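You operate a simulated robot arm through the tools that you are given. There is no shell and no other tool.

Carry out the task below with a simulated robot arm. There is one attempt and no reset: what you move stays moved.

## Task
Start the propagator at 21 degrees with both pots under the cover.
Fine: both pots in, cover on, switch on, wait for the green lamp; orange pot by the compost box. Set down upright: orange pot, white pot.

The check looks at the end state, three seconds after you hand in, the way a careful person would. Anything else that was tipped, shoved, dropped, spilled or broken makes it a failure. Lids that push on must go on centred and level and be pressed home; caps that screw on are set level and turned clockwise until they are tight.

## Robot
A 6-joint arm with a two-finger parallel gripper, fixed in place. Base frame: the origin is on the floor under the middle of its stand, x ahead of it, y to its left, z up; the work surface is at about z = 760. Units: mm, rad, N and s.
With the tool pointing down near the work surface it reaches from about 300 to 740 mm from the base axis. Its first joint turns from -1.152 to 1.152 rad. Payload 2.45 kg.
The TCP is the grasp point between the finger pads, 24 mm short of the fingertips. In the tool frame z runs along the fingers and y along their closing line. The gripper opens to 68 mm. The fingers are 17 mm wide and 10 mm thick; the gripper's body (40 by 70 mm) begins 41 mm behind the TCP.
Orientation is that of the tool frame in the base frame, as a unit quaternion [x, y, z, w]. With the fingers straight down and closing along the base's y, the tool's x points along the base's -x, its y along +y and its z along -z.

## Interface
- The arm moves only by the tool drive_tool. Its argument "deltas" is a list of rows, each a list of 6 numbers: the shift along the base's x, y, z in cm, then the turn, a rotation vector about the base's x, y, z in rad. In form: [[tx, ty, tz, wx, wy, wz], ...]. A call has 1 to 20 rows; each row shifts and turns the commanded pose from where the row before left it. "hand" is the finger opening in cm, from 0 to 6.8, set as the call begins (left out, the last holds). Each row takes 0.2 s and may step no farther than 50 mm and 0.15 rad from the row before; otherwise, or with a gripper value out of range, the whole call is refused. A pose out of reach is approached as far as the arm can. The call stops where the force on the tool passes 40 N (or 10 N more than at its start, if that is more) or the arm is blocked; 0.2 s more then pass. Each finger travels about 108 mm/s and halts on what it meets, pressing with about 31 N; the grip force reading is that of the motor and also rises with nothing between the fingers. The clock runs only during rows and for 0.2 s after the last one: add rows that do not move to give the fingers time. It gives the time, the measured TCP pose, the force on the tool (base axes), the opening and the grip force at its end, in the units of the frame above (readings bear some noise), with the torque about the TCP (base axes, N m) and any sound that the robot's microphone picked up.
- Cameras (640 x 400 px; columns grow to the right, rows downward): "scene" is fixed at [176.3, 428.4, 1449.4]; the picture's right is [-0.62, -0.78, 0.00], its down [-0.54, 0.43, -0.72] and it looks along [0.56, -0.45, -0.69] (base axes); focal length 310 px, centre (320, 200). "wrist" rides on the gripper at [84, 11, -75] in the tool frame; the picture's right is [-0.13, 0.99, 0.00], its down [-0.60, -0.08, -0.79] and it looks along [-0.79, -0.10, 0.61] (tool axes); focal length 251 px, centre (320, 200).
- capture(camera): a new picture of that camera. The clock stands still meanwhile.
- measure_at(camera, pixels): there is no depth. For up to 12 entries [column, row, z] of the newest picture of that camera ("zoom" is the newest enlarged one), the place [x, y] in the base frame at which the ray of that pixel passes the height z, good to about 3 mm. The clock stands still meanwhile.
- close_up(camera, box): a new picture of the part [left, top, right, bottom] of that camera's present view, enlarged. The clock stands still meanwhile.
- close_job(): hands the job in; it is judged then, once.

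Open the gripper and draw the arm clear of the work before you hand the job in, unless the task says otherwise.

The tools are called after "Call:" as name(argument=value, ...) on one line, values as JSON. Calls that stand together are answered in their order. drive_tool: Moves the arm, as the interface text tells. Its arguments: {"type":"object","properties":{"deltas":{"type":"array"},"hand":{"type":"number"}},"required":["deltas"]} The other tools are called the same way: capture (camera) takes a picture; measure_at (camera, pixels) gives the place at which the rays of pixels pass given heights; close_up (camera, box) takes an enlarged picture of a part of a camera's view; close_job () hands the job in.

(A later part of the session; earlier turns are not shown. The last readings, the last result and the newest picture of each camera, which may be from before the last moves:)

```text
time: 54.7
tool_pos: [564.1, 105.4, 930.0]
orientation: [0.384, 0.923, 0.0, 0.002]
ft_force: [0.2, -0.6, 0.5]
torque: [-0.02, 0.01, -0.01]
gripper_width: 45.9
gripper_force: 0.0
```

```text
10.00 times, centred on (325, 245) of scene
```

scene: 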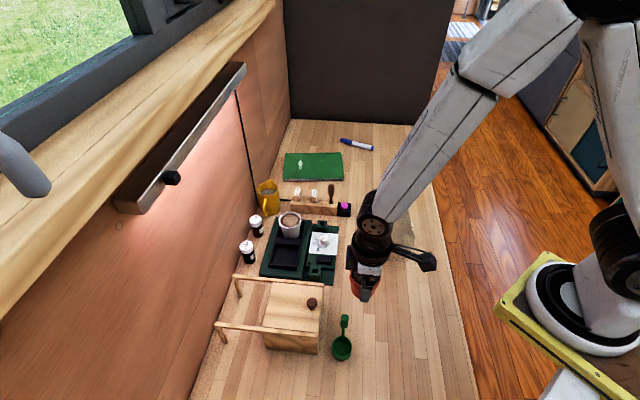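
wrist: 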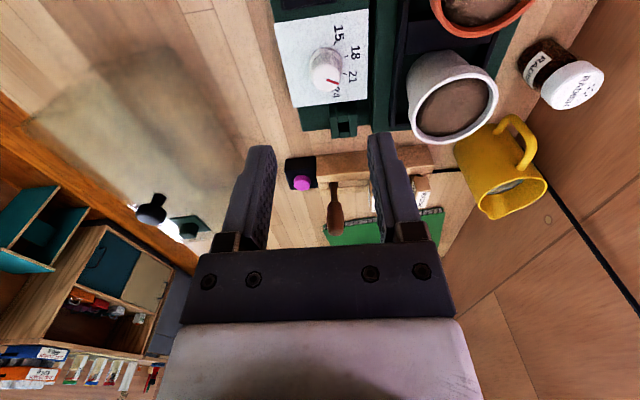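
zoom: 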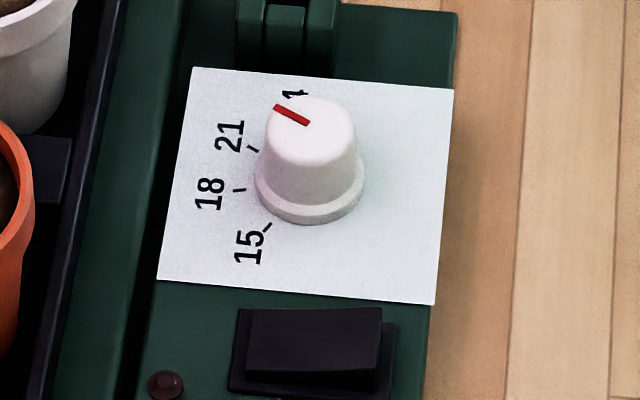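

In the scene zoom the pointer works out at about 15 degrees and the 21 tick at 15.6. I'll verify with larger zooms from both cameras.

Call:
close_up(camera="scene", box=[312, 230, 332, 250])

Call:
close_up(camera="wrist", box=[270, 0, 390, 120])

```text
16.00 times, centred on (322, 240) of scene
```

zoom: 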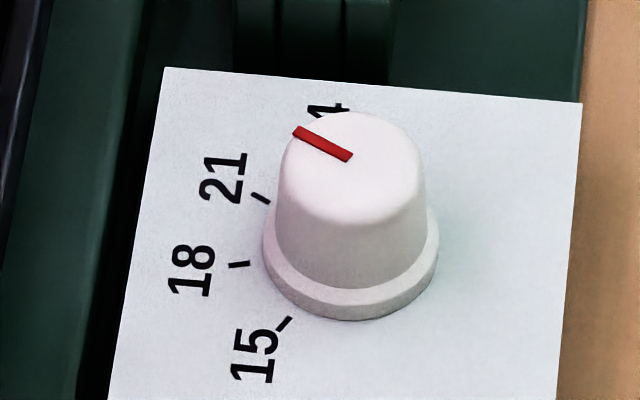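

```text
3.33 times, centred on (330, 60) of wrist
```

zoom: 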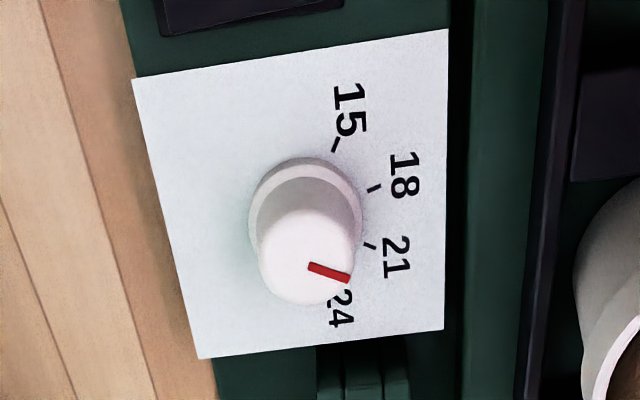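

Both views suggest the pointer is about 5 degrees short of the 21 tick. I'll zoom closer to measure this before correcting.

Call:
close_up(camera="wrist", box=[305, 35, 365, 95])

Call:
close_up(camera="scene", box=[315, 232, 329, 246])

```text
6.67 times, centred on (335, 65) of wrist
```

zoom: 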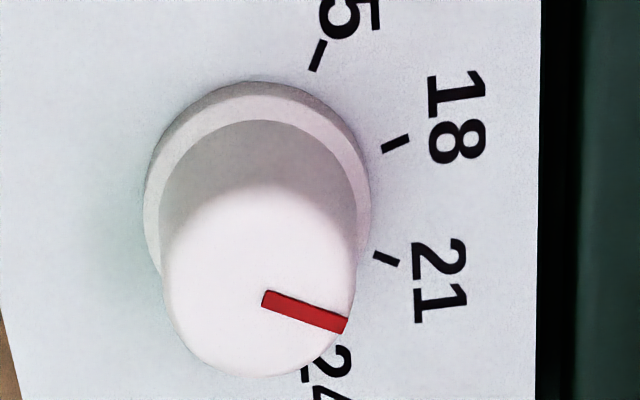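

```text
16.00 times, centred on (322, 239) of scene
```

zoom: 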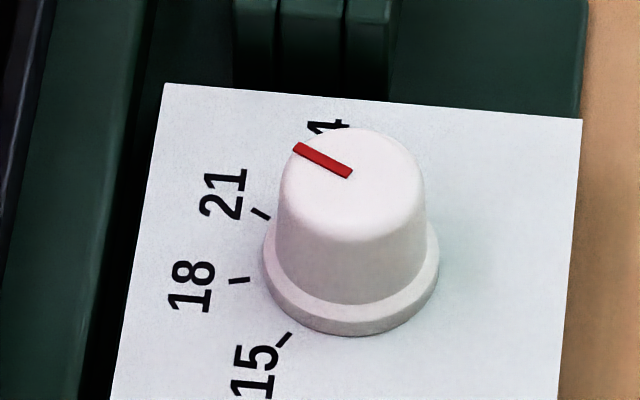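

Measured slopes put the pointer about 4.5 degrees short of the 21 tick, and the two grips locate the knob's axis at about (580,93). I'll go back down centred on that axis and add a small clockwise correction.

Call:
drive_tool(deltas=[[1.43, -1.45, -3, 0, 0, 0], [0, 0, -3, 0, 0, 0], [0, 0, -3, 0, 0, 0], [0, 0, -2, 0, 0, 0], [0, 0, -1, 0, 0, 0], [0, 0, 0, 0, 0, 0]], hand=4.6)

Call:
close_up(camera="wrist", box=[220, 60, 420, 220])

```text
time: 56.1
tool_pos: [579.7, 89.6, 810.7]
orientation: [0.384, 0.923, 0.001, 0.001]
ft_force: [1.0, -0.5, -0.3]
torque: [0.01, 0.02, 0.02]
gripper_width: 46.2
gripper_force: 0.0
```

```text
2.50 times, centred on (320, 140) of wrist
```

zoom: 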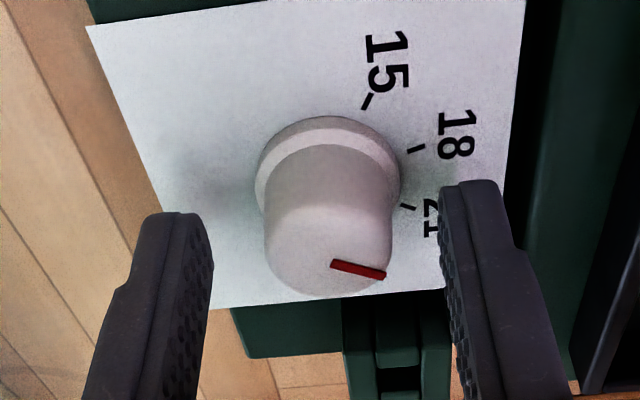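

The knob is now centred along the finger width, with a 1–1.5 mm offset along the closing line. I'll shift slightly, lower 2 mm and close.

Call:
drive_tool(deltas=[[0.08, 0.12, -0.2, 0, 0, 0], [0, 0, 0, 0, 0, 0]])

Call:
drive_tool(deltas=[[0, 0, 0, 0, 0, 0], [0, 0, 0, 0, 0, 0], [0, 0, 0, 0, 0, 0]], hand=1.5)

```text
time: 56.7
tool_pos: [581.0, 92.2, 808.3]
orientation: [0.384, 0.923, 0.001, 0.001]
ft_force: [-0.2, 0.1, -0.8]
torque: [0.01, 0.0, 0.01]
gripper_width: 45.9
gripper_force: 0.1
```

```text
time: 57.5
tool_pos: [581.9, 92.9, 809.1]
orientation: [0.384, 0.923, 0.0, 0.001]
ft_force: [0.0, 1.3, -0.3]
torque: [0.04, 0.01, 0.04]
gripper_width: 25.7
gripper_force: 41.1
```

The grip is well centred, with almost no side force. I'll turn a further 0.08 rad clockwise and release.

Call:
drive_tool(deltas=[[0, 0, 0, 0, 0, -0.04], [0, 0, 0, 0, 0, -0.042], [0, 0, 0, 0, 0, 0]])

Call:
drive_tool(deltas=[[0, 0, 0, 0, 0, 0], [0, 0, 0, 0, 0, 0]], hand=4.6)

Call:
drive_tool(deltas=[[0, 0, 1, 0, 0, 0], [0, 0, 2, 0, 0, 0], [0, 0, 3, 0, 0, 0], [0, 0, 3, 0, 0, 0], [-1, 1, 3, 0, 0, 0], [0, 0, 0, 0, 0, 0]])

Call:
close_up(camera="wrist", box=[280, 0, 380, 100])

Call:
close_up(camera="scene", box=[312, 230, 332, 250])

```text
time: 58.3
tool_pos: [580.8, 92.9, 808.6]
orientation: [0.423, 0.906, 0.001, 0.001]
ft_force: [4.6, 0.3, -13.0]
torque: [-0.23, -0.27, 0.01]
gripper_width: 25.5
gripper_force: 40.8
```

```text
time: 58.9
tool_pos: [580.2, 93.0, 809.9]
orientation: [0.422, 0.907, 0.0, 0.001]
ft_force: [0.7, -0.1, 0.1]
torque: [-0.02, 0.0, 0.02]
gripper_width: 46.2
gripper_force: 0.0
```

```text
time: 60.3
tool_pos: [570.0, 103.6, 930.1]
orientation: [0.422, 0.906, 0.001, 0.002]
ft_force: [1.2, 0.3, 0.3]
torque: [-0.01, -0.01, 0.01]
gripper_width: 46.1
gripper_force: 0.1
```

```text
4.00 times, centred on (330, 50) of wrist
```

zoom: 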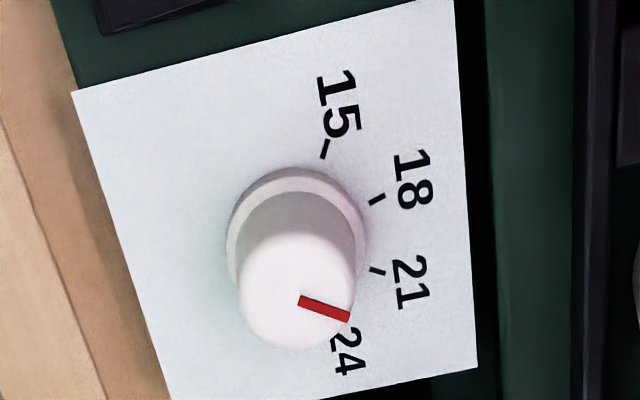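

```text
16.00 times, centred on (322, 240) of scene
```

zoom: 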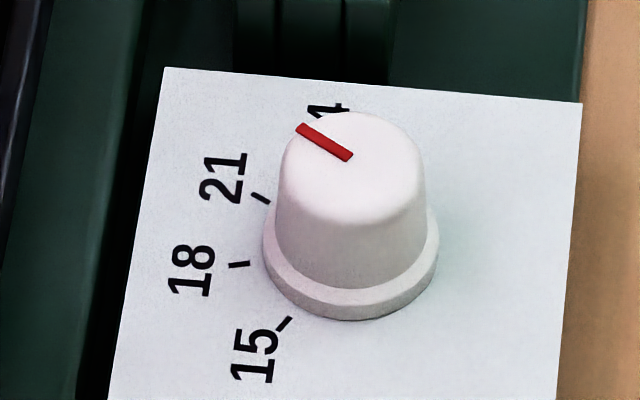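

The pointer is now parallel to the 21 tick in both views, so the dial is set. Next I'll move over the cover's knob for a closer look, with the gripper at -45 degrees.

Call:
drive_tool(deltas=[[-1, -2.5, 3, 0, 0, 0.0174], [-1, -3.5, 2, 0, 0, 0.0174], [-1, -3.8, 1, 0, 0, 0.0174], [-1.5, -3.8, 1, 0, 0, 0.0174], [-2, -3, 0, 0, 0, 0.0174], [0, 0, 0, 0, 0, 0]])

Call:
capture(camera="wrist")

Call:
close_up(camera="wrist", box=[200, 0, 440, 160])

Call:
capture(camera="scene")

```text
time: 61.7
tool_pos: [505.6, -65.6, 1000.2]
orientation: [0.382, 0.924, 0.0, 0.001]
ft_force: [0.0, 0.0, 0.2]
torque: [0.0, 0.0, -0.01]
gripper_width: 46.2
gripper_force: 0.1
```

```text
taken
```

wrist: 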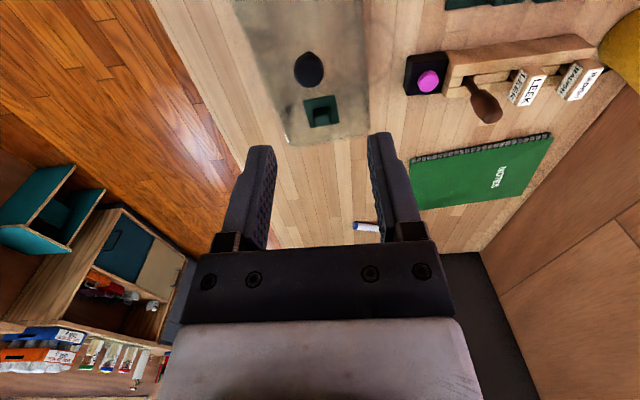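

```text
2.50 times, centred on (320, 80) of wrist
```

zoom: 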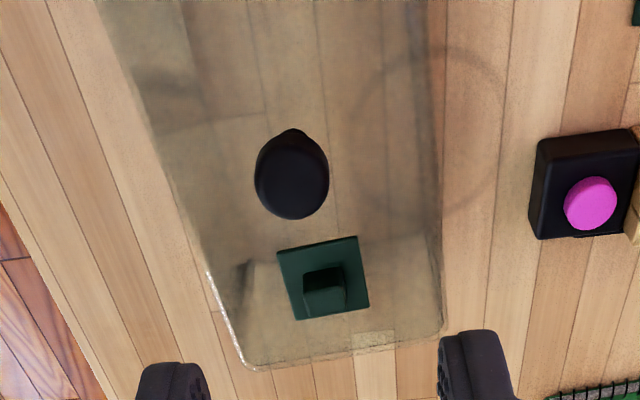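

```text
taken
```

scene: 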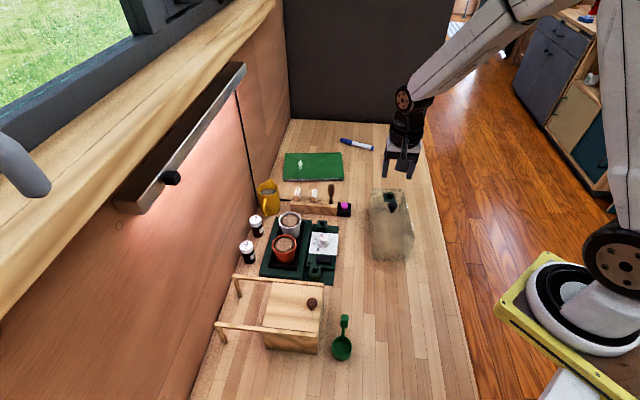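

I'll measure the knob and the cover's visible top edges here to get its position and orientation.

Call:
measure_at(camera="zoom", pixels=[[291, 177, 870], [291, 177, 880], [291, 177, 890], [255, 367, 850], [432, 334, 850], [210, 285, 850], [150, 130, 850], [443, 310, 850], [430, 60, 850], [279, 252, 852], [357, 238, 852], [369, 303, 852]])

Call:
close_up(camera="scene", box=[360, 180, 425, 270])

```text
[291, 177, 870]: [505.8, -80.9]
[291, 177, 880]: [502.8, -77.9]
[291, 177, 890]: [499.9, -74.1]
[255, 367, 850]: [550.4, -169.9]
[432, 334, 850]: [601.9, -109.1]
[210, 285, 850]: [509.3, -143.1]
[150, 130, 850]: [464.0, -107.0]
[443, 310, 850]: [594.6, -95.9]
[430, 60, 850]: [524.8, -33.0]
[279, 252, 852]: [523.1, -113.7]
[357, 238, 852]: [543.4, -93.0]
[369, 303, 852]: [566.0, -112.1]
```

```text
4.44 times, centred on (392, 225) of scene
```

zoom: 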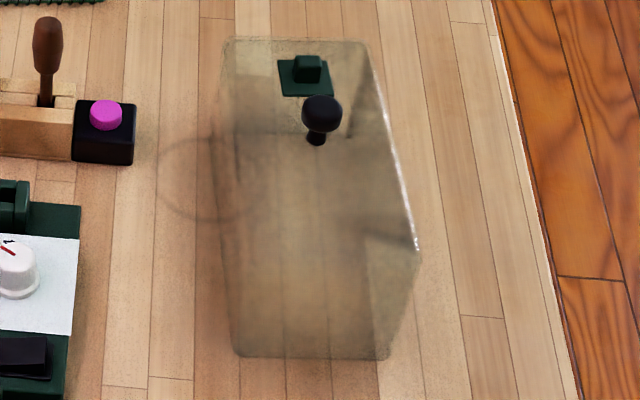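

I'll refine the cover's yaw from its bottom edges on the table, repeating some pixels to gauge measurement noise.

Call:
measure_at(camera="zoom", pixels=[[245, 357, 760], [385, 361, 760], [245, 357, 760], [385, 361, 760], [245, 357, 760], [385, 361, 760], [322, 113, 872], [322, 113, 872], [322, 113, 872], [316, 138, 855], [316, 138, 855], [418, 245, 850]])

```text
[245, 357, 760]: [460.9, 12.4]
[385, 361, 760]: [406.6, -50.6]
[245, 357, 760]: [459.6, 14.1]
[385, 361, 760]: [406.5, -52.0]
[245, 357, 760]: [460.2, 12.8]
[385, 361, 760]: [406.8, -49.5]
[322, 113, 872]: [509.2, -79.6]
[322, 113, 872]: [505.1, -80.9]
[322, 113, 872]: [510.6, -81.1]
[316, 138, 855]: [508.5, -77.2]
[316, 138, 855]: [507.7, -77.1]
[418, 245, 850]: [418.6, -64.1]
```

The cover's yaw is about -40 degrees against about -44.5 for the base, so I'll need roughly a -4.4 degree turn. I'll re-measure the base and tray corners carefully while the view is unobstructed.

Call:
close_up(camera="scene", box=[250, 205, 346, 290])

```text
4.71 times, centred on (298, 248) of scene
```

zoom: 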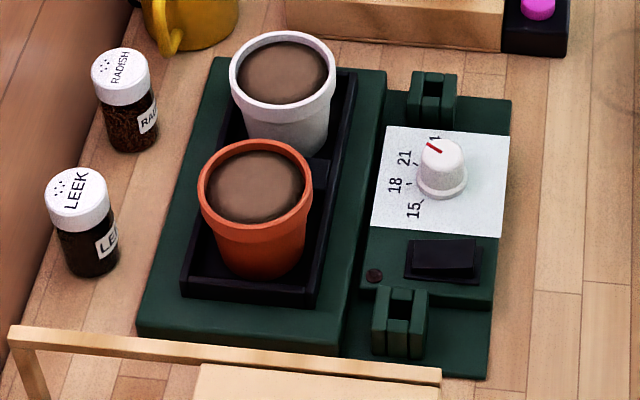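

I'll zoom on the raised base's corners to place them accurately.

Call:
close_up(camera="scene", box=[254, 262, 310, 290])

Call:
measure_at(camera="zoom", pixels=[[60, 120, 780]])

Call:
close_up(camera="scene", box=[270, 210, 320, 240])

```text
11.43 times, centred on (282, 276) of scene
```

zoom: 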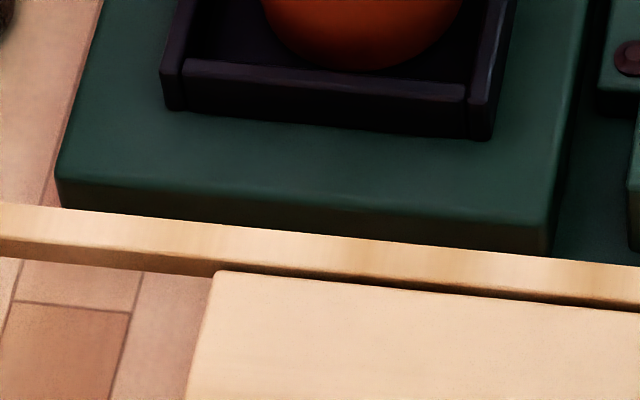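

```text
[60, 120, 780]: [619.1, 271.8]
```

```text
12.80 times, centred on (295, 225) of scene
```

zoom: 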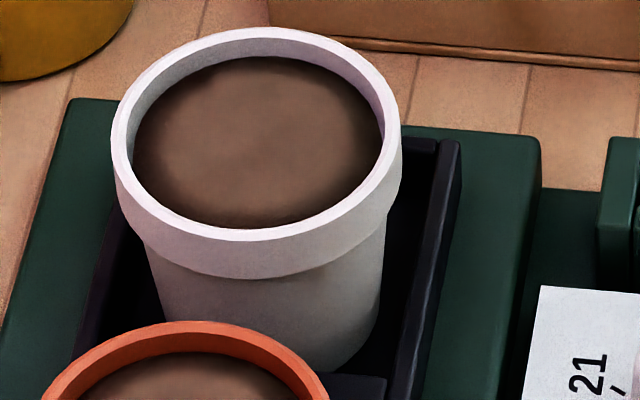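

I'll measure the four base-top corners at z 786, three times each, to average out the noise.

Call:
measure_at(camera="scene", pixels=[[259.1, 274.1, 786], [302.1, 278.2, 786], [312.2, 220.3, 786], [275.3, 217.0, 786], [259.1, 274.1, 786], [302.1, 278.2, 786], [312.2, 220.3, 786], [275.3, 217.0, 786], [259.1, 274.1, 786], [302.1, 278.2, 786], [312.2, 220.3, 786], [275.3, 217.0, 786]])

Call:
measure_at(camera="scene", pixels=[[268.7, 267.9, 786], [296.9, 270.75, 786], [268.7, 267.9, 786], [296.9, 270.75, 786], [306.1, 220.5, 800], [306.1, 220.5, 800], [268.0, 264.3, 800], [268.0, 264.3, 800], [297.0, 267.0, 800], [297.0, 267.0, 800]])

```text
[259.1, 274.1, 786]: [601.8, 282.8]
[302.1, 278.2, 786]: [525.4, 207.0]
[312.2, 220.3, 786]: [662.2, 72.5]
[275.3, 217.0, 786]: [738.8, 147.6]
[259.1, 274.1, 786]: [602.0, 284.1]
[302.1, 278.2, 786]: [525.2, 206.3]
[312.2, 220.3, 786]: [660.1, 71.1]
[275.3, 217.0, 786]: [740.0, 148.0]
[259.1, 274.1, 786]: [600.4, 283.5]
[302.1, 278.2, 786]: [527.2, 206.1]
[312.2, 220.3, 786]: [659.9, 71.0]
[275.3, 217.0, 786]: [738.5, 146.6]
```

```text
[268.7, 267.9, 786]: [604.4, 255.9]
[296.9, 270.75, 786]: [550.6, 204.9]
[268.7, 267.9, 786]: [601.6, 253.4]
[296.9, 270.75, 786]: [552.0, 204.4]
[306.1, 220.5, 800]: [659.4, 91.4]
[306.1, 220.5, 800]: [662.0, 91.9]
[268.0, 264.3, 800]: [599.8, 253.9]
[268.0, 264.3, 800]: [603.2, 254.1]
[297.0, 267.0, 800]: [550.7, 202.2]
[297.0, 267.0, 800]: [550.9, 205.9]
```

The base's yaw comes out at -45 degrees and its centre near (631.5,174.5). I'll align the gripper to the cover (about -40 degrees) and hover above its knob to check the geometry.

Call:
drive_tool(deltas=[[0.1, -0.7, -2.5, 0, 0, 0.044], [0.05, -0.8, -2.5, 0, 0, 0.044], [0, 0, -1.5, 0, 0, 0], [0, 0, 0, 0, 0, 0], [0, 0, 0, 0, 0, 0]])

Call:
capture(camera="wrist")

Call:
close_up(camera="wrist", box=[220, 20, 420, 180])

Call:
close_up(camera="scene", box=[370, 180, 415, 225])

```text
time: 62.9
tool_pos: [507.9, -77.8, 936.8]
orientation: [0.341, 0.94, 0.0, 0.002]
ft_force: [-0.5, -0.8, -0.2]
torque: [0.02, 0.0, -0.01]
gripper_width: 45.9
gripper_force: 0.2
```

```text
taken
```

wrist: 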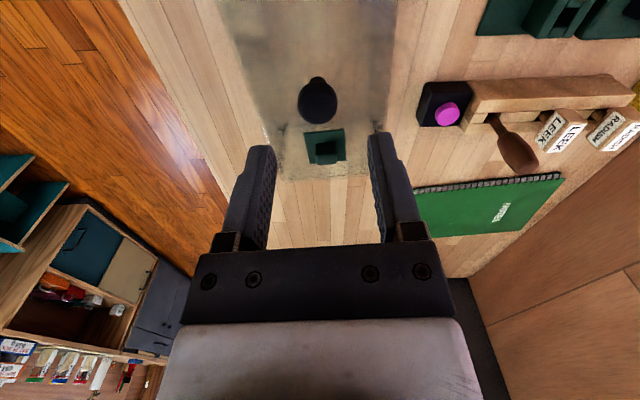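

```text
2.50 times, centred on (320, 100) of wrist
```

zoom: 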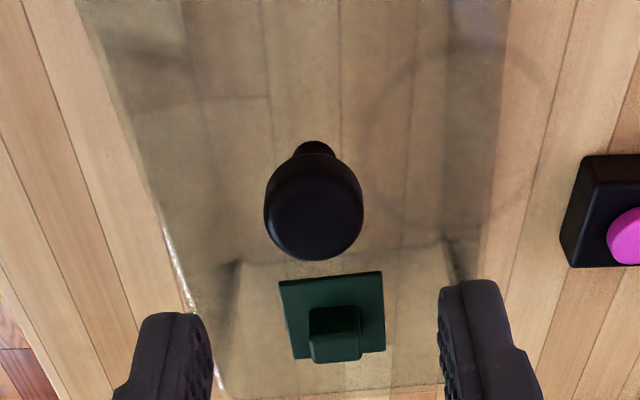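

```text
8.89 times, centred on (392, 202) of scene
```

zoom: 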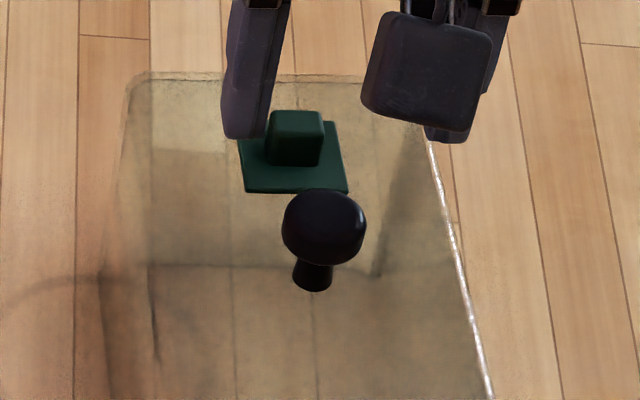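

The cover's knob is centred within about 1.5 mm, with its ball centre near z 870 and the cover's top near z 850. I'll shift slightly and descend so that the fingertips stop about 3 mm above the cover's top.

Call:
drive_tool(deltas=[[-0.08, -0.1, -1.5, 0, 0, 0], [0, 0, -1.5, 0, 0, 0], [0, 0, -1.5, 0, 0, 0], [0, 0, -0.8, 0, 0, 0], [0, 0, -0.3, 0, 0, 0], [0, 0, 0, 0, 0, 0]])

Call:
close_up(camera="wrist", box=[220, 60, 420, 220])

Call:
close_up(camera="scene", box=[365, 175, 425, 235])

```text
time: 64.3
tool_pos: [507.1, -78.8, 879.2]
orientation: [0.342, 0.94, 0.001, 0.001]
ft_force: [-0.5, 0.9, 0.3]
torque: [0.0, -0.04, 0.0]
gripper_width: 46.0
gripper_force: 0.0
```

```text
2.50 times, centred on (320, 140) of wrist
```

zoom: 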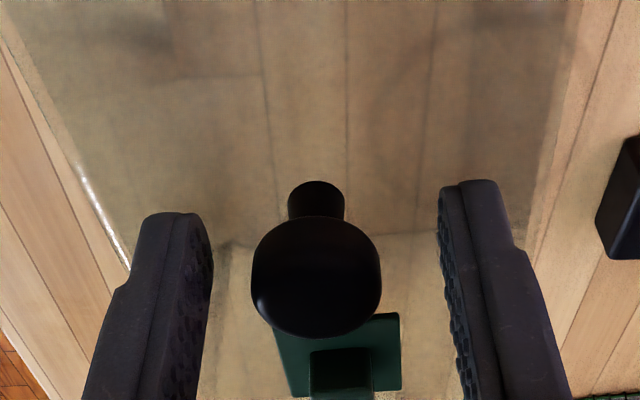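

```text
6.67 times, centred on (395, 205) of scene
```

zoom: 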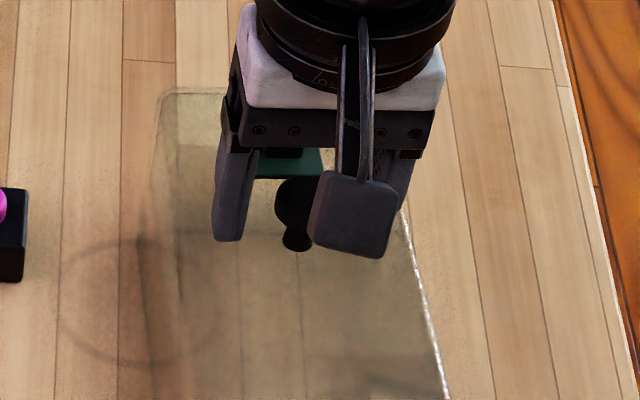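

The ball sits between the fingers, within about 1 mm of centre. I'll nudge it and close on the knob.

Call:
drive_tool(deltas=[[-0.05, -0.05, 0, 0, 0, 0], [0, 0, 0, 0, 0, 0]])

Call:
drive_tool(deltas=[[0, 0, 0, 0, 0, 0], [0, 0, 0, 0, 0, 0], [0, 0, 0, 0, 0, 0]], hand=1.5)

Call:
close_up(camera="wrist", box=[220, 60, 420, 220])

```text
time: 64.9
tool_pos: [506.4, -80.1, 879.9]
orientation: [0.341, 0.94, 0.0, 0.001]
ft_force: [0.4, 0.4, -0.1]
torque: [0.0, 0.01, -0.01]
gripper_width: 45.9
gripper_force: 0.1
```

```text
time: 65.7
tool_pos: [506.0, -79.5, 880.0]
orientation: [0.341, 0.94, 0.001, 0.001]
ft_force: [0.4, 0.1, 0.2]
torque: [-0.04, 0.0, 0.0]
gripper_width: 22.9
gripper_force: 31.2
```

```text
2.50 times, centred on (320, 140) of wrist
```

zoom: 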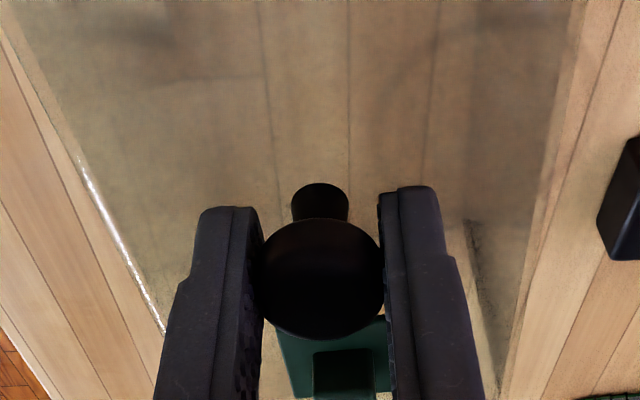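

The knob is held at 22.9 mm. I'll lift slowly and check that the cover comes up level.

Call:
drive_tool(deltas=[[0, 0, 0.3, 0, 0, 0], [0, 0, 0.5, 0, 0, 0], [0, 0, 0.7, 0, 0, 0], [0, 0, 1, 0, 0, 0], [0, 0, 1, 0, 0, 0], [0, 0, 0, 0, 0, 0], [0, 0, 0, 0, 0, 0]])

Call:
capture(camera="wrist")

Call:
close_up(camera="scene", box=[345, 165, 435, 275])

```text
time: 67.3
tool_pos: [506.2, -80.3, 913.6]
orientation: [0.341, 0.94, 0.001, 0.001]
ft_force: [0.6, 0.3, -2.1]
torque: [-0.02, 0.02, -0.02]
gripper_width: 23.0
gripper_force: 30.9
```

```text
taken
```

wrist: 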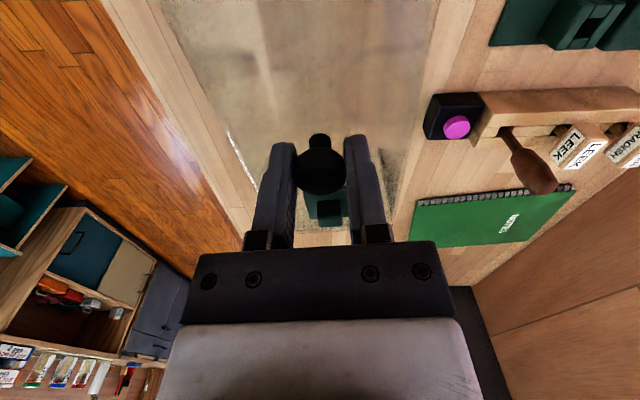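

```text
3.64 times, centred on (390, 220) of scene
```

zoom: 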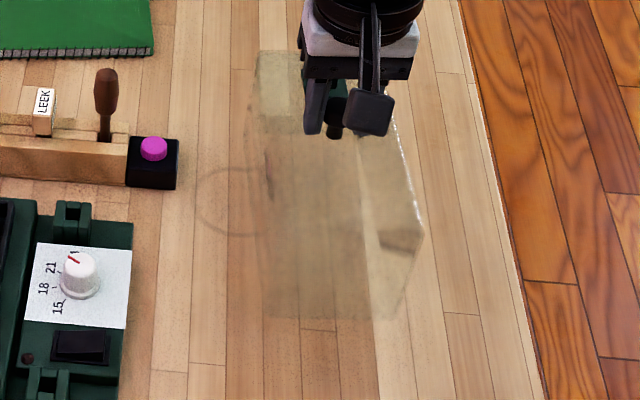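

The cover is up, weighing about 2 N, and looks level. I'll raise it above the pots and carry it toward the base, stopping over it to check alignment.

Call:
drive_tool(deltas=[[0, 0, 2, 0, 0, 0], [0, 0, 2.5, 0, 0, 0], [0, 0, 2.5, 0, 0, 0], [0, 0, 2, 0, 0, 0], [0.6, 1.2, 0, 0, 0, -0.0105], [1.2, 2.4, 0, 0, 0, -0.0105], [1.4, 2.9, 0, 0, 0, -0.0105], [1.4, 2.9, 0, 0, 0, -0.0105], [1.4, 2.9, 0, 0, 0, -0.0105], [1.4, 2.9, 0, 0, 0, -0.0105], [1.4, 2.9, 0, 0, 0, -0.0105], [1.4, 2.8, 0, 0, 0, -0.0115], [1.2, 2.4, 0, 0, 0, 0], [0.8, 1.5, 0, 0, 0, 0], [0.35, 0.65, 0, 0, 0, 0], [0, 0, 0, 0, 0, 0], [0, 0, 0, 0, 0, 0]])

Call:
capture(camera="scene")

Call:
capture(camera="wrist")

```text
time: 70.9
tool_pos: [631.3, 175.7, 1005.2]
orientation: [0.38, 0.925, 0.0, 0.001]
ft_force: [0.7, 0.1, -1.5]
torque: [-0.03, 0.0, 0.01]
gripper_width: 22.9
gripper_force: 31.0
```

```text
taken
```

scene: 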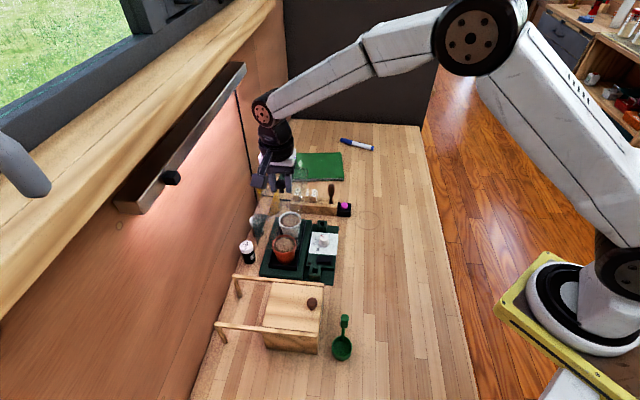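

```text
taken
```

wrist: 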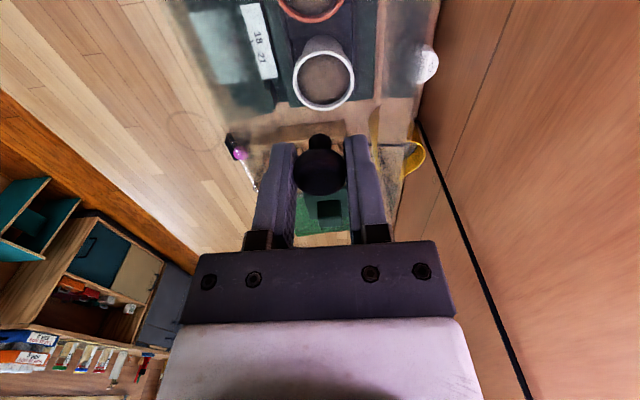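

The cover is over the base with the arm clear of the lamp. I'll zoom in to check its alignment against the base.

Call:
close_up(camera="scene", box=[230, 160, 350, 290])

Call:
close_up(camera="wrist", box=[180, 0, 460, 200])

```text
3.08 times, centred on (290, 225) of scene
```

zoom: 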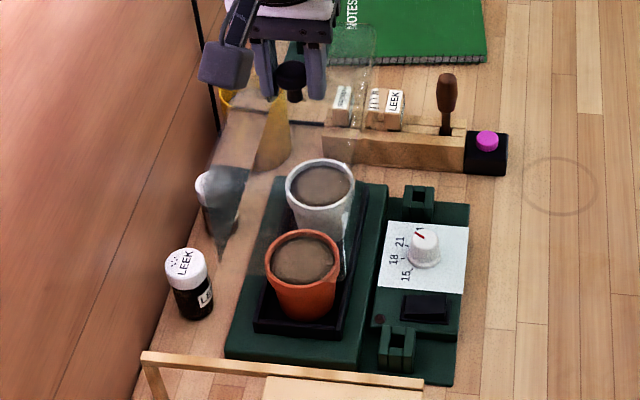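

```text
2.00 times, centred on (320, 100) of wrist
```

zoom: 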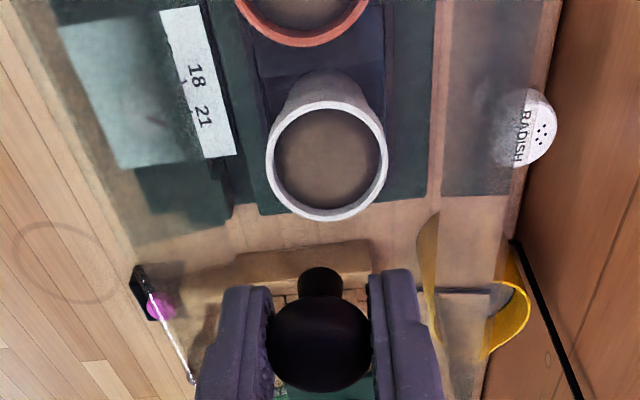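

The cover is still high, so I'll lower it until its bottom edge is just above the pot rims, then compare its edges with the base.

Call:
drive_tool(deltas=[[0, 0, -1.2, 0, 0, 0], [0, 0, -1.2, 0, 0, 0], [0, 0, -0.9, 0, 0, 0], [0, 0, 0, 0, 0, 0], [0, 0, 0, 0, 0, 0]])

Call:
close_up(camera="scene", box=[230, 160, 350, 290])

Call:
close_up(camera="wrist", box=[180, 0, 460, 200])

```text
time: 72.1
tool_pos: [630.5, 175.9, 971.0]
orientation: [0.38, 0.925, 0.001, 0.001]
ft_force: [-0.1, -0.1, -1.7]
torque: [0.0, 0.02, 0.02]
gripper_width: 22.9
gripper_force: 30.4
```

```text
3.08 times, centred on (290, 225) of scene
```

zoom: 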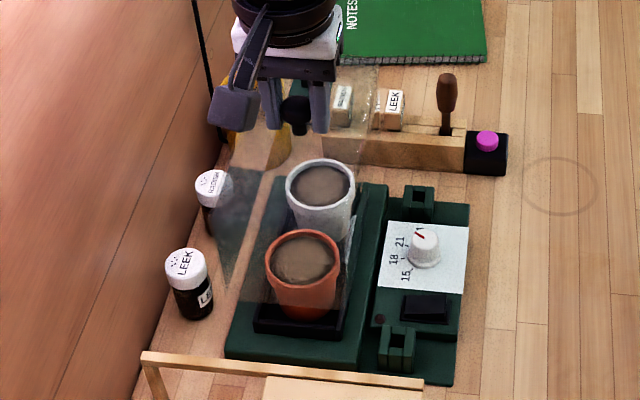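

```text
2.00 times, centred on (320, 100) of wrist
```

zoom: 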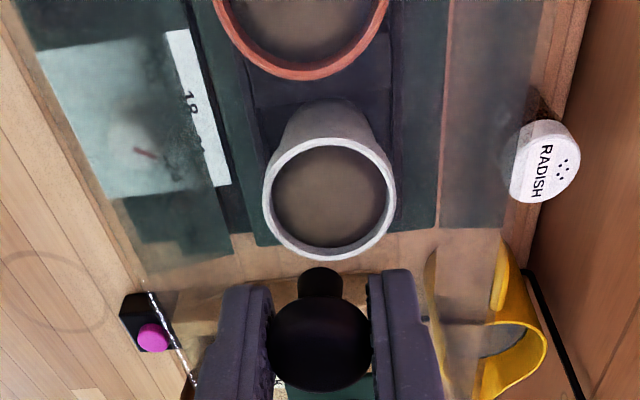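

I'll zoom on the near bottom edge of the cover in the scene view.

Call:
close_up(camera="scene", box=[252, 215, 322, 275])

```text
6.67 times, centred on (287, 245) of scene
```

zoom: 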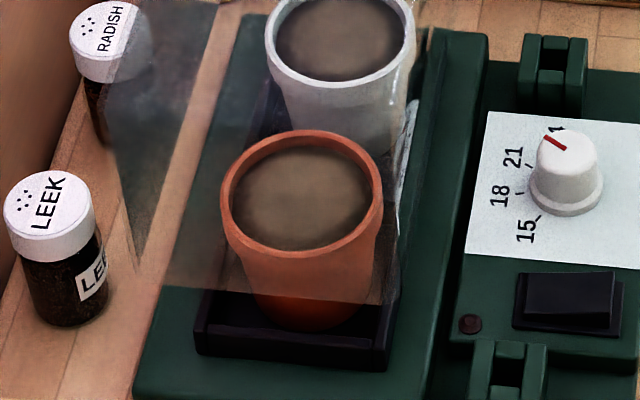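

The near bottom edge of the cover shows from about (145,280) to (392,303) in this zoom. I'll measure it at its present height of about 851.

Call:
measure_at(camera="zoom", pixels=[[165, 286, 851], [380, 303, 851], [165, 286, 851], [380, 303, 851], [165, 286, 851], [380, 303, 851], [397, 285, 851], [138, 265, 851], [408, 110, 940], [397, 285, 851], [138, 265, 851], [140, 275, 851]])

```text
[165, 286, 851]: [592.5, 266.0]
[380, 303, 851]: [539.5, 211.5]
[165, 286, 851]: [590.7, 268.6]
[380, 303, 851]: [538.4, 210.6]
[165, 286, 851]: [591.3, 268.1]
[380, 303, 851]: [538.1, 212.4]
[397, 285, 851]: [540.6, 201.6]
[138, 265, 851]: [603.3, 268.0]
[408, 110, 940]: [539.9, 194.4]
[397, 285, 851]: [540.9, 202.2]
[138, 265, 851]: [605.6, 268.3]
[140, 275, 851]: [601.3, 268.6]
```

The cover's centre is within about 1 mm of the base centre in both axes, with perhaps 1 degree of yaw left. I'll correct the yaw and lower it past the pot rims, watching for contact.

Call:
drive_tool(deltas=[[0, 0, 0, 0, 0, -0.017], [0, 0, -1, 0, 0, 0], [0, 0, -1, 0, 0, 0], [0, 0, -1, 0, 0, 0], [0, 0, 0, 0, 0, 0]])

Call:
close_up(camera="scene", box=[252, 215, 322, 285])

Call:
capture(camera="wrist")

```text
time: 73.3
tool_pos: [629.0, 174.8, 941.2]
orientation: [0.389, 0.921, 0.0, 0.001]
ft_force: [-0.2, 0.2, -1.5]
torque: [0.0, 0.0, -0.03]
gripper_width: 22.9
gripper_force: 31.1
```

```text
5.71 times, centred on (287, 250) of scene
```

zoom: 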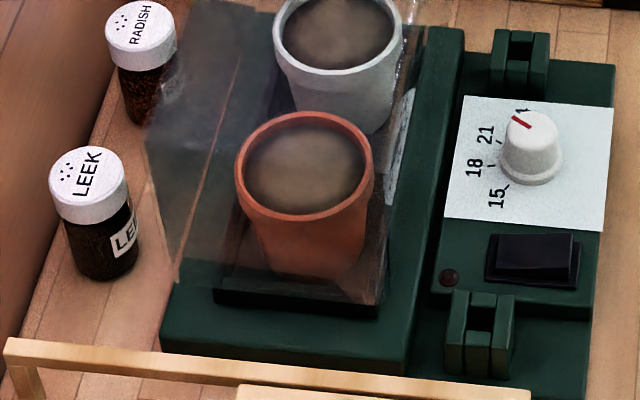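

```text
taken
```

wrist: 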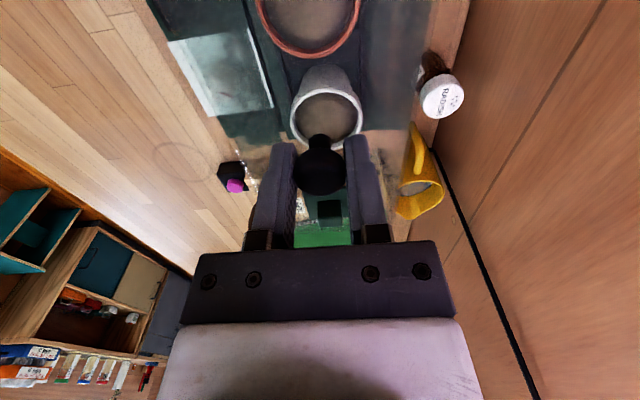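

The cover's bottom is near z 821, enclosing both pots with no contact. I'll lower further to just under the tray rim level.

Call:
drive_tool(deltas=[[0, 0, -0.8, 0, 0, 0], [0, 0, -0.8, 0, 0, 0], [0, 0, -0.6, 0, 0, 0], [0, 0, 0, 0, 0, 0], [0, 0, 0, 0, 0, 0]])

Call:
close_up(camera="scene", box=[252, 215, 322, 285])

```text
time: 74.5
tool_pos: [630.7, 174.7, 920.1]
orientation: [0.388, 0.922, 0.0, 0.001]
ft_force: [0.8, 0.0, -1.9]
torque: [0.02, 0.01, 0.0]
gripper_width: 23.0
gripper_force: 31.0
```

```text
5.71 times, centred on (287, 250) of scene
```

zoom: 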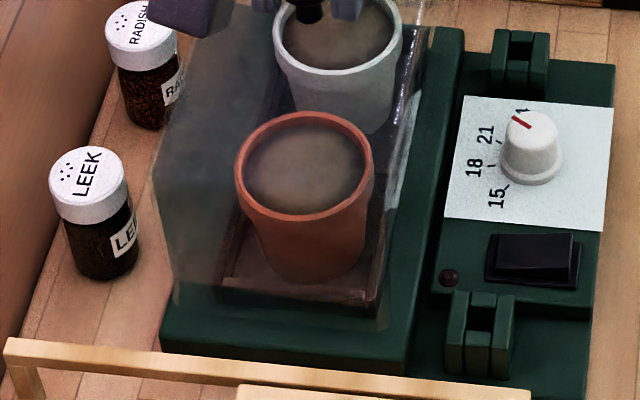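

I'll measure the cover's near edge at its current height of about 800, against the base edge.

Call:
measure_at(camera="zoom", pixels=[[195, 311, 800], [365, 328, 800], [195, 311, 800], [365, 328, 800], [391, 318, 800], [391, 318, 800], [174, 295, 800], [174, 295, 800], [162, 345, 786], [405, 365, 786], [462, 28, 786], [162, 345, 786]])

Call:
close_up(camera="scene", box=[262, 252, 306, 284])

```text
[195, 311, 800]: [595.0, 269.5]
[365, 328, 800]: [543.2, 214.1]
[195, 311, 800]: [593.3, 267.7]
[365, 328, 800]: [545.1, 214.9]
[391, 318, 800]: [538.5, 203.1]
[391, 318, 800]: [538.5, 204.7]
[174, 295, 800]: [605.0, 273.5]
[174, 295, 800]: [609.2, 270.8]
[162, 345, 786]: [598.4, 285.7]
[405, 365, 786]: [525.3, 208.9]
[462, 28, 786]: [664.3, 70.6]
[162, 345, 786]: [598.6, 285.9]
```

```text
12.50 times, centred on (284, 268) of scene
```

zoom: 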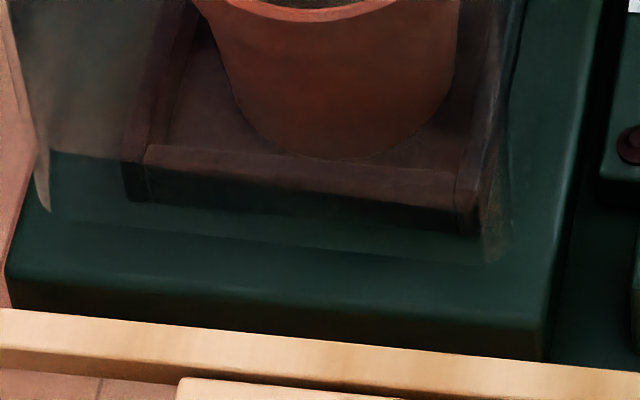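

The margins look balanced at the near and side edges. I'll check the far end of the cover against the base's far edge.

Call:
close_up(camera="scene", box=[262, 180, 326, 240])

Call:
close_up(camera="wrist", box=[180, 60, 460, 240])

```text
6.67 times, centred on (294, 210) of scene
```

zoom: 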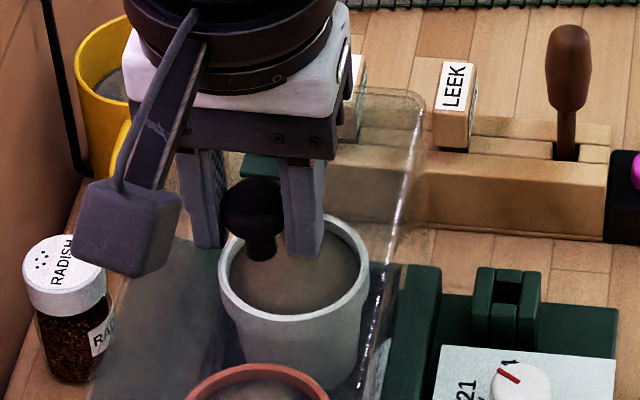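

```text
2.22 times, centred on (320, 150) of wrist
```

zoom: 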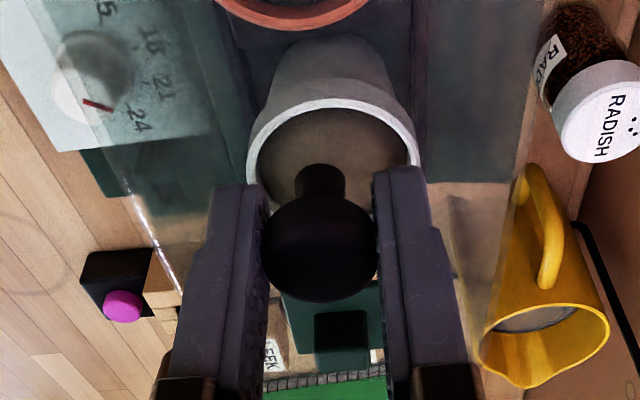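

The far-top-right corner of the cover is at about (425,105) in the scene zoom. I'll measure it at z 890 to check the far margin.

Call:
close_up(camera="scene", box=[290, 185, 320, 215])

Call:
measure_at(camera="scene", pixels=[[309.2, 194.5, 890], [309.2, 194.5, 890], [309.2, 194.5, 890], [305.5, 193.3, 890], [305.5, 193.3, 890]])

```text
13.33 times, centred on (305, 200) of scene
```

zoom: 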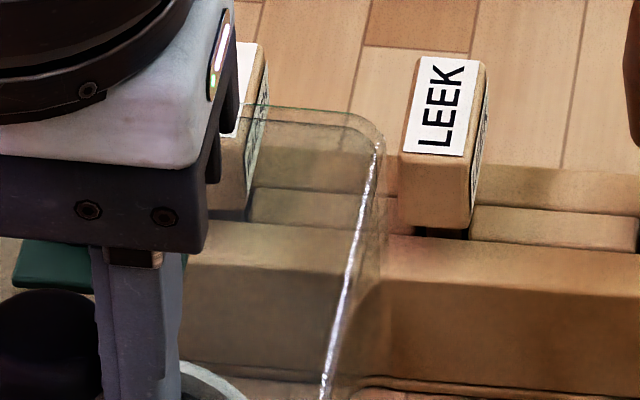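

```text
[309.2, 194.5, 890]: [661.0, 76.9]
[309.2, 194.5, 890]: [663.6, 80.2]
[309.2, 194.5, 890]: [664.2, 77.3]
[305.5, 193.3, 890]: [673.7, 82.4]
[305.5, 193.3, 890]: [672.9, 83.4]
```

Far and near margins depend on the exact base height, which contact will reveal. I'll lower in small steps until I feel contact.

Call:
drive_tool(deltas=[[-0.05, 0.05, -0.4, 0, 0, 0], [0, 0, -0.4, 0, 0, 0], [0, 0, -0.2, 0, 0, 0], [0, 0, 0, 0, 0, 0]])

Call:
drive_tool(deltas=[[0, 0, -0.1, 0, 0, 0], [0, 0, -0.1, 0, 0, 0], [0, 0, 0, 0, 0, 0]])

```text
time: 75.5
tool_pos: [632.2, 174.8, 909.0]
orientation: [0.389, 0.921, 0.001, 0.002]
ft_force: [0.0, -0.1, -1.5]
torque: [-0.03, -0.02, -0.02]
gripper_width: 23.1
gripper_force: 30.7
```

```text
time: 76.3
tool_pos: [631.4, 176.4, 906.9]
orientation: [0.388, 0.922, 0.001, 0.001]
ft_force: [0.1, 0.2, -1.0]
torque: [0.03, 0.02, -0.02]
gripper_width: 22.9
gripper_force: 30.6
```

No contact at TCP z 907 (bottom about 787). I'll continue down in 1 mm steps.

Call:
drive_tool(deltas=[[0, 0, -0.1, 0, 0, 0], [0, 0, -0.1, 0, 0, 0], [0, 0, 0, 0, 0, 0]])

Call:
drive_tool(deltas=[[0, 0, -0.1, 0, 0, 0], [0, 0, 0, 0, 0, 0]])

```text
time: 77.1
tool_pos: [631.7, 175.7, 905.9]
orientation: [0.389, 0.921, 0.0, 0.0]
ft_force: [0.2, 0.4, -0.8]
torque: [0.03, -0.01, -0.01]
gripper_width: 23.1
gripper_force: 30.4
```

```text
time: 77.7
tool_pos: [630.7, 175.9, 903.5]
orientation: [0.389, 0.921, 0.001, 0.001]
ft_force: [0.0, 0.3, -1.2]
torque: [-0.01, 0.01, -0.02]
gripper_width: 23.0
gripper_force: 30.8
```

Still no contact with the bottom at about 783.5. I'll look at the near edge again before going further.

Call:
close_up(camera="scene", box=[252, 245, 316, 289])

Call:
drive_tool(deltas=[[0, 0, -0.1, 0, 0, 0], [0, 0, 0, 0, 0, 0]])

```text
9.09 times, centred on (284, 267) of scene
```

zoom: 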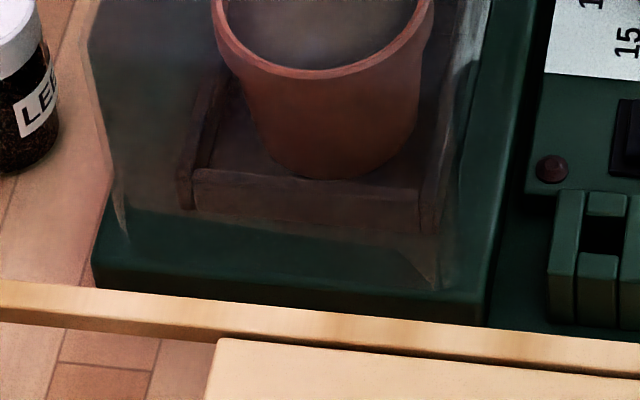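

```text
time: 78.3
tool_pos: [631.1, 175.1, 903.4]
orientation: [0.388, 0.922, 0.001, 0.001]
ft_force: [0.5, -0.1, -1.6]
torque: [-0.01, 0.02, 0.0]
gripper_width: 23.0
gripper_force: 30.6
```

The near edge shows a slight skew: the cover's bottom corners are at (125,235) and (438,288), against base corners at (92,258) and (487,300). I'll measure both at the same height.

Call:
close_up(camera="scene", box=[258, 255, 308, 285])

Call:
close_up(camera="wrist", box=[180, 0, 480, 200])

```text
12.80 times, centred on (283, 270) of scene
```

zoom: 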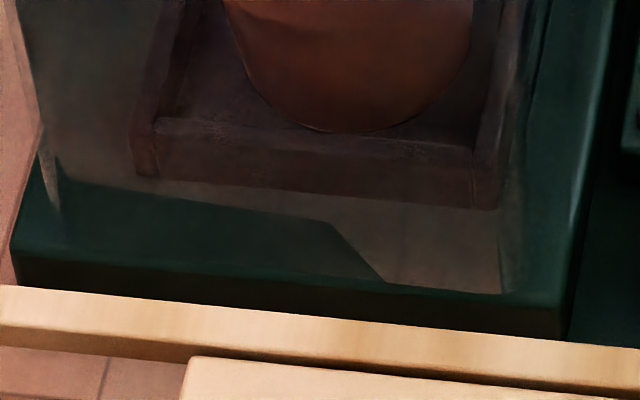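

```text
2.00 times, centred on (330, 100) of wrist
```

zoom: 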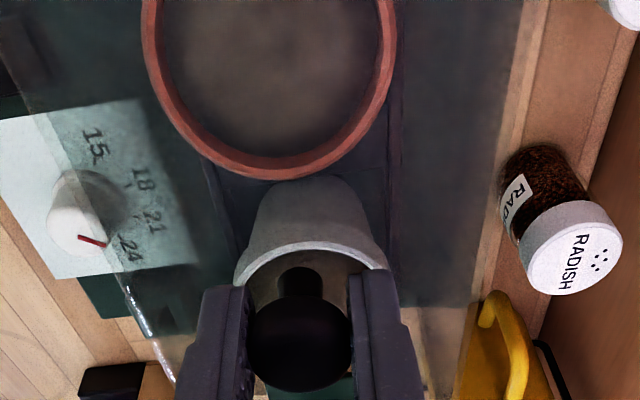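

I'll convert these corner pixels to base coordinates at z 784, for both the cover and the base.

Call:
measure_at(camera="scene", pixels=[[262.85, 273.1, 784], [297.3, 277.2, 784], [258.9, 274.5, 784], [301.9, 278.2, 784], [262.85, 273.1, 784], [297.3, 277.2, 784], [258.9, 274.5, 784], [301.9, 278.2, 784], [262.85, 273.1, 784], [297.3, 277.2, 784], [258.9, 274.5, 784], [301.9, 278.2, 784]])

```text
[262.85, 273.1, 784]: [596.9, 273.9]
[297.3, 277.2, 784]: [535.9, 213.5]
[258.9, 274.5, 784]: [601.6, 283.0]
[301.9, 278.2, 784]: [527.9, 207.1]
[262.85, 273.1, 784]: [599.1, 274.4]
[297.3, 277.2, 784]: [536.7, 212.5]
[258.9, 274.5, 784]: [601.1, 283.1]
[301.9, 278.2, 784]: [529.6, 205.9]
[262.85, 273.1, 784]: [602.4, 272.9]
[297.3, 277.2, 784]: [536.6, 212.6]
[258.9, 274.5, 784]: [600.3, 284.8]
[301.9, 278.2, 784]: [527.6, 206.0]
```

The short edges give noisy yaw, so I'll use the long right-hand top edge of the cover instead, comparing it with the base's long right edge.

Call:
close_up(camera="scene", box=[282, 190, 322, 282])

Call:
close_up(camera="scene", box=[282, 220, 322, 260])

```text
4.35 times, centred on (302, 236) of scene
```

zoom: 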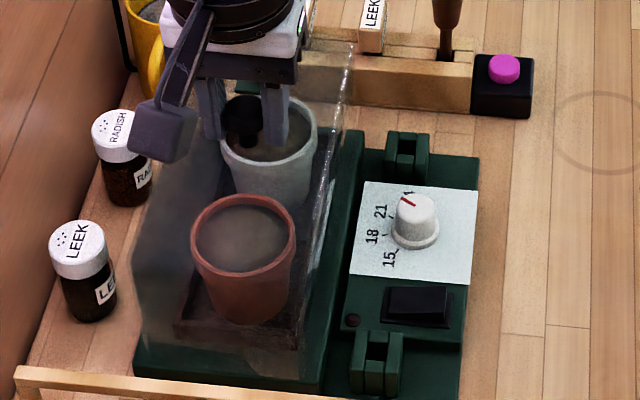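

```text
10.00 times, centred on (302, 240) of scene
```

zoom: 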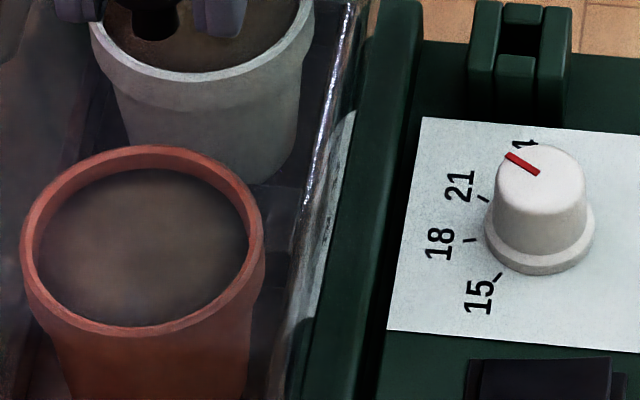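

Vanishing-point fits give -45.0 degrees for the base and about -46.2 for the cover, so I'll turn it back by 0.02 rad. Then I'll continue lowering in 1 mm steps.

Call:
drive_tool(deltas=[[0, 0, 0, 0, 0, 0.02], [0, 0, -0.1, 0, 0, 0], [0, 0, 0, 0, 0, 0]])

Call:
drive_tool(deltas=[[0, 0, -0.1, 0, 0, 0], [0, 0, 0, 0, 0, 0]])

```text
time: 79.1
tool_pos: [631.4, 175.9, 902.8]
orientation: [0.38, 0.925, 0.0, 0.001]
ft_force: [-0.8, 0.6, -1.5]
torque: [-0.04, 0.01, 0.02]
gripper_width: 22.9
gripper_force: 31.1
```

```text
time: 79.7
tool_pos: [632.3, 175.3, 901.9]
orientation: [0.38, 0.925, 0.001, 0.002]
ft_force: [-0.6, 1.8, 5.6]
torque: [0.1, 0.37, -0.04]
gripper_width: 22.9
gripper_force: 30.4
```

Contact at TCP z 902, so the base top is at about 782. I'll press 1 mm more to seat it and read the force.

Call:
drive_tool(deltas=[[0, 0, -0.1, 0, 0, 0], [0, 0, 0, 0, 0, 0]])

Call:
capture(camera="scene")

Call:
close_up(camera="scene", box=[250, 180, 330, 290])

```text
time: 80.3
tool_pos: [631.5, 175.8, 902.0]
orientation: [0.379, 0.925, 0.002, 0.002]
ft_force: [-5.6, 2.6, 22.0]
torque: [0.2, 0.3, -0.04]
gripper_width: 22.8
gripper_force: 31.0
```

```text
taken
```

scene: 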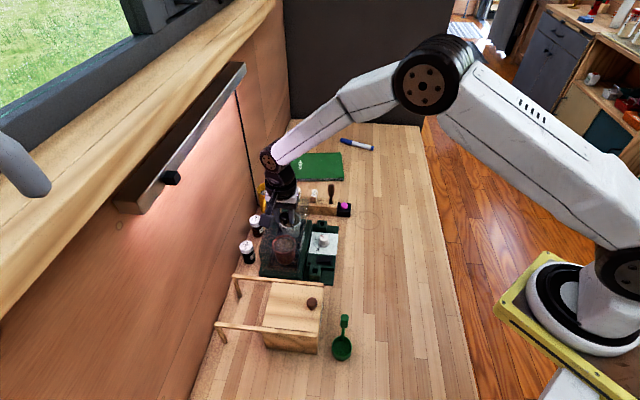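

```text
3.64 times, centred on (290, 235) of scene
```

zoom: 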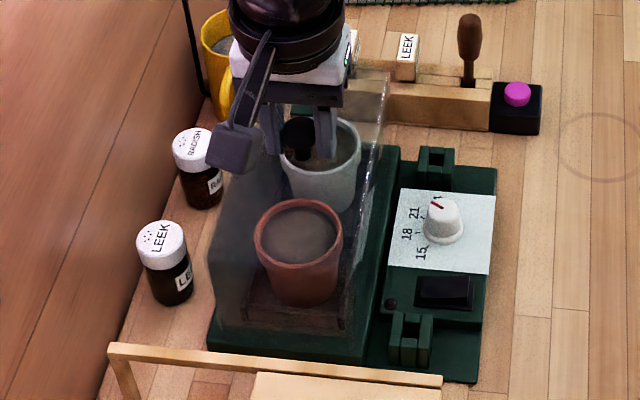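

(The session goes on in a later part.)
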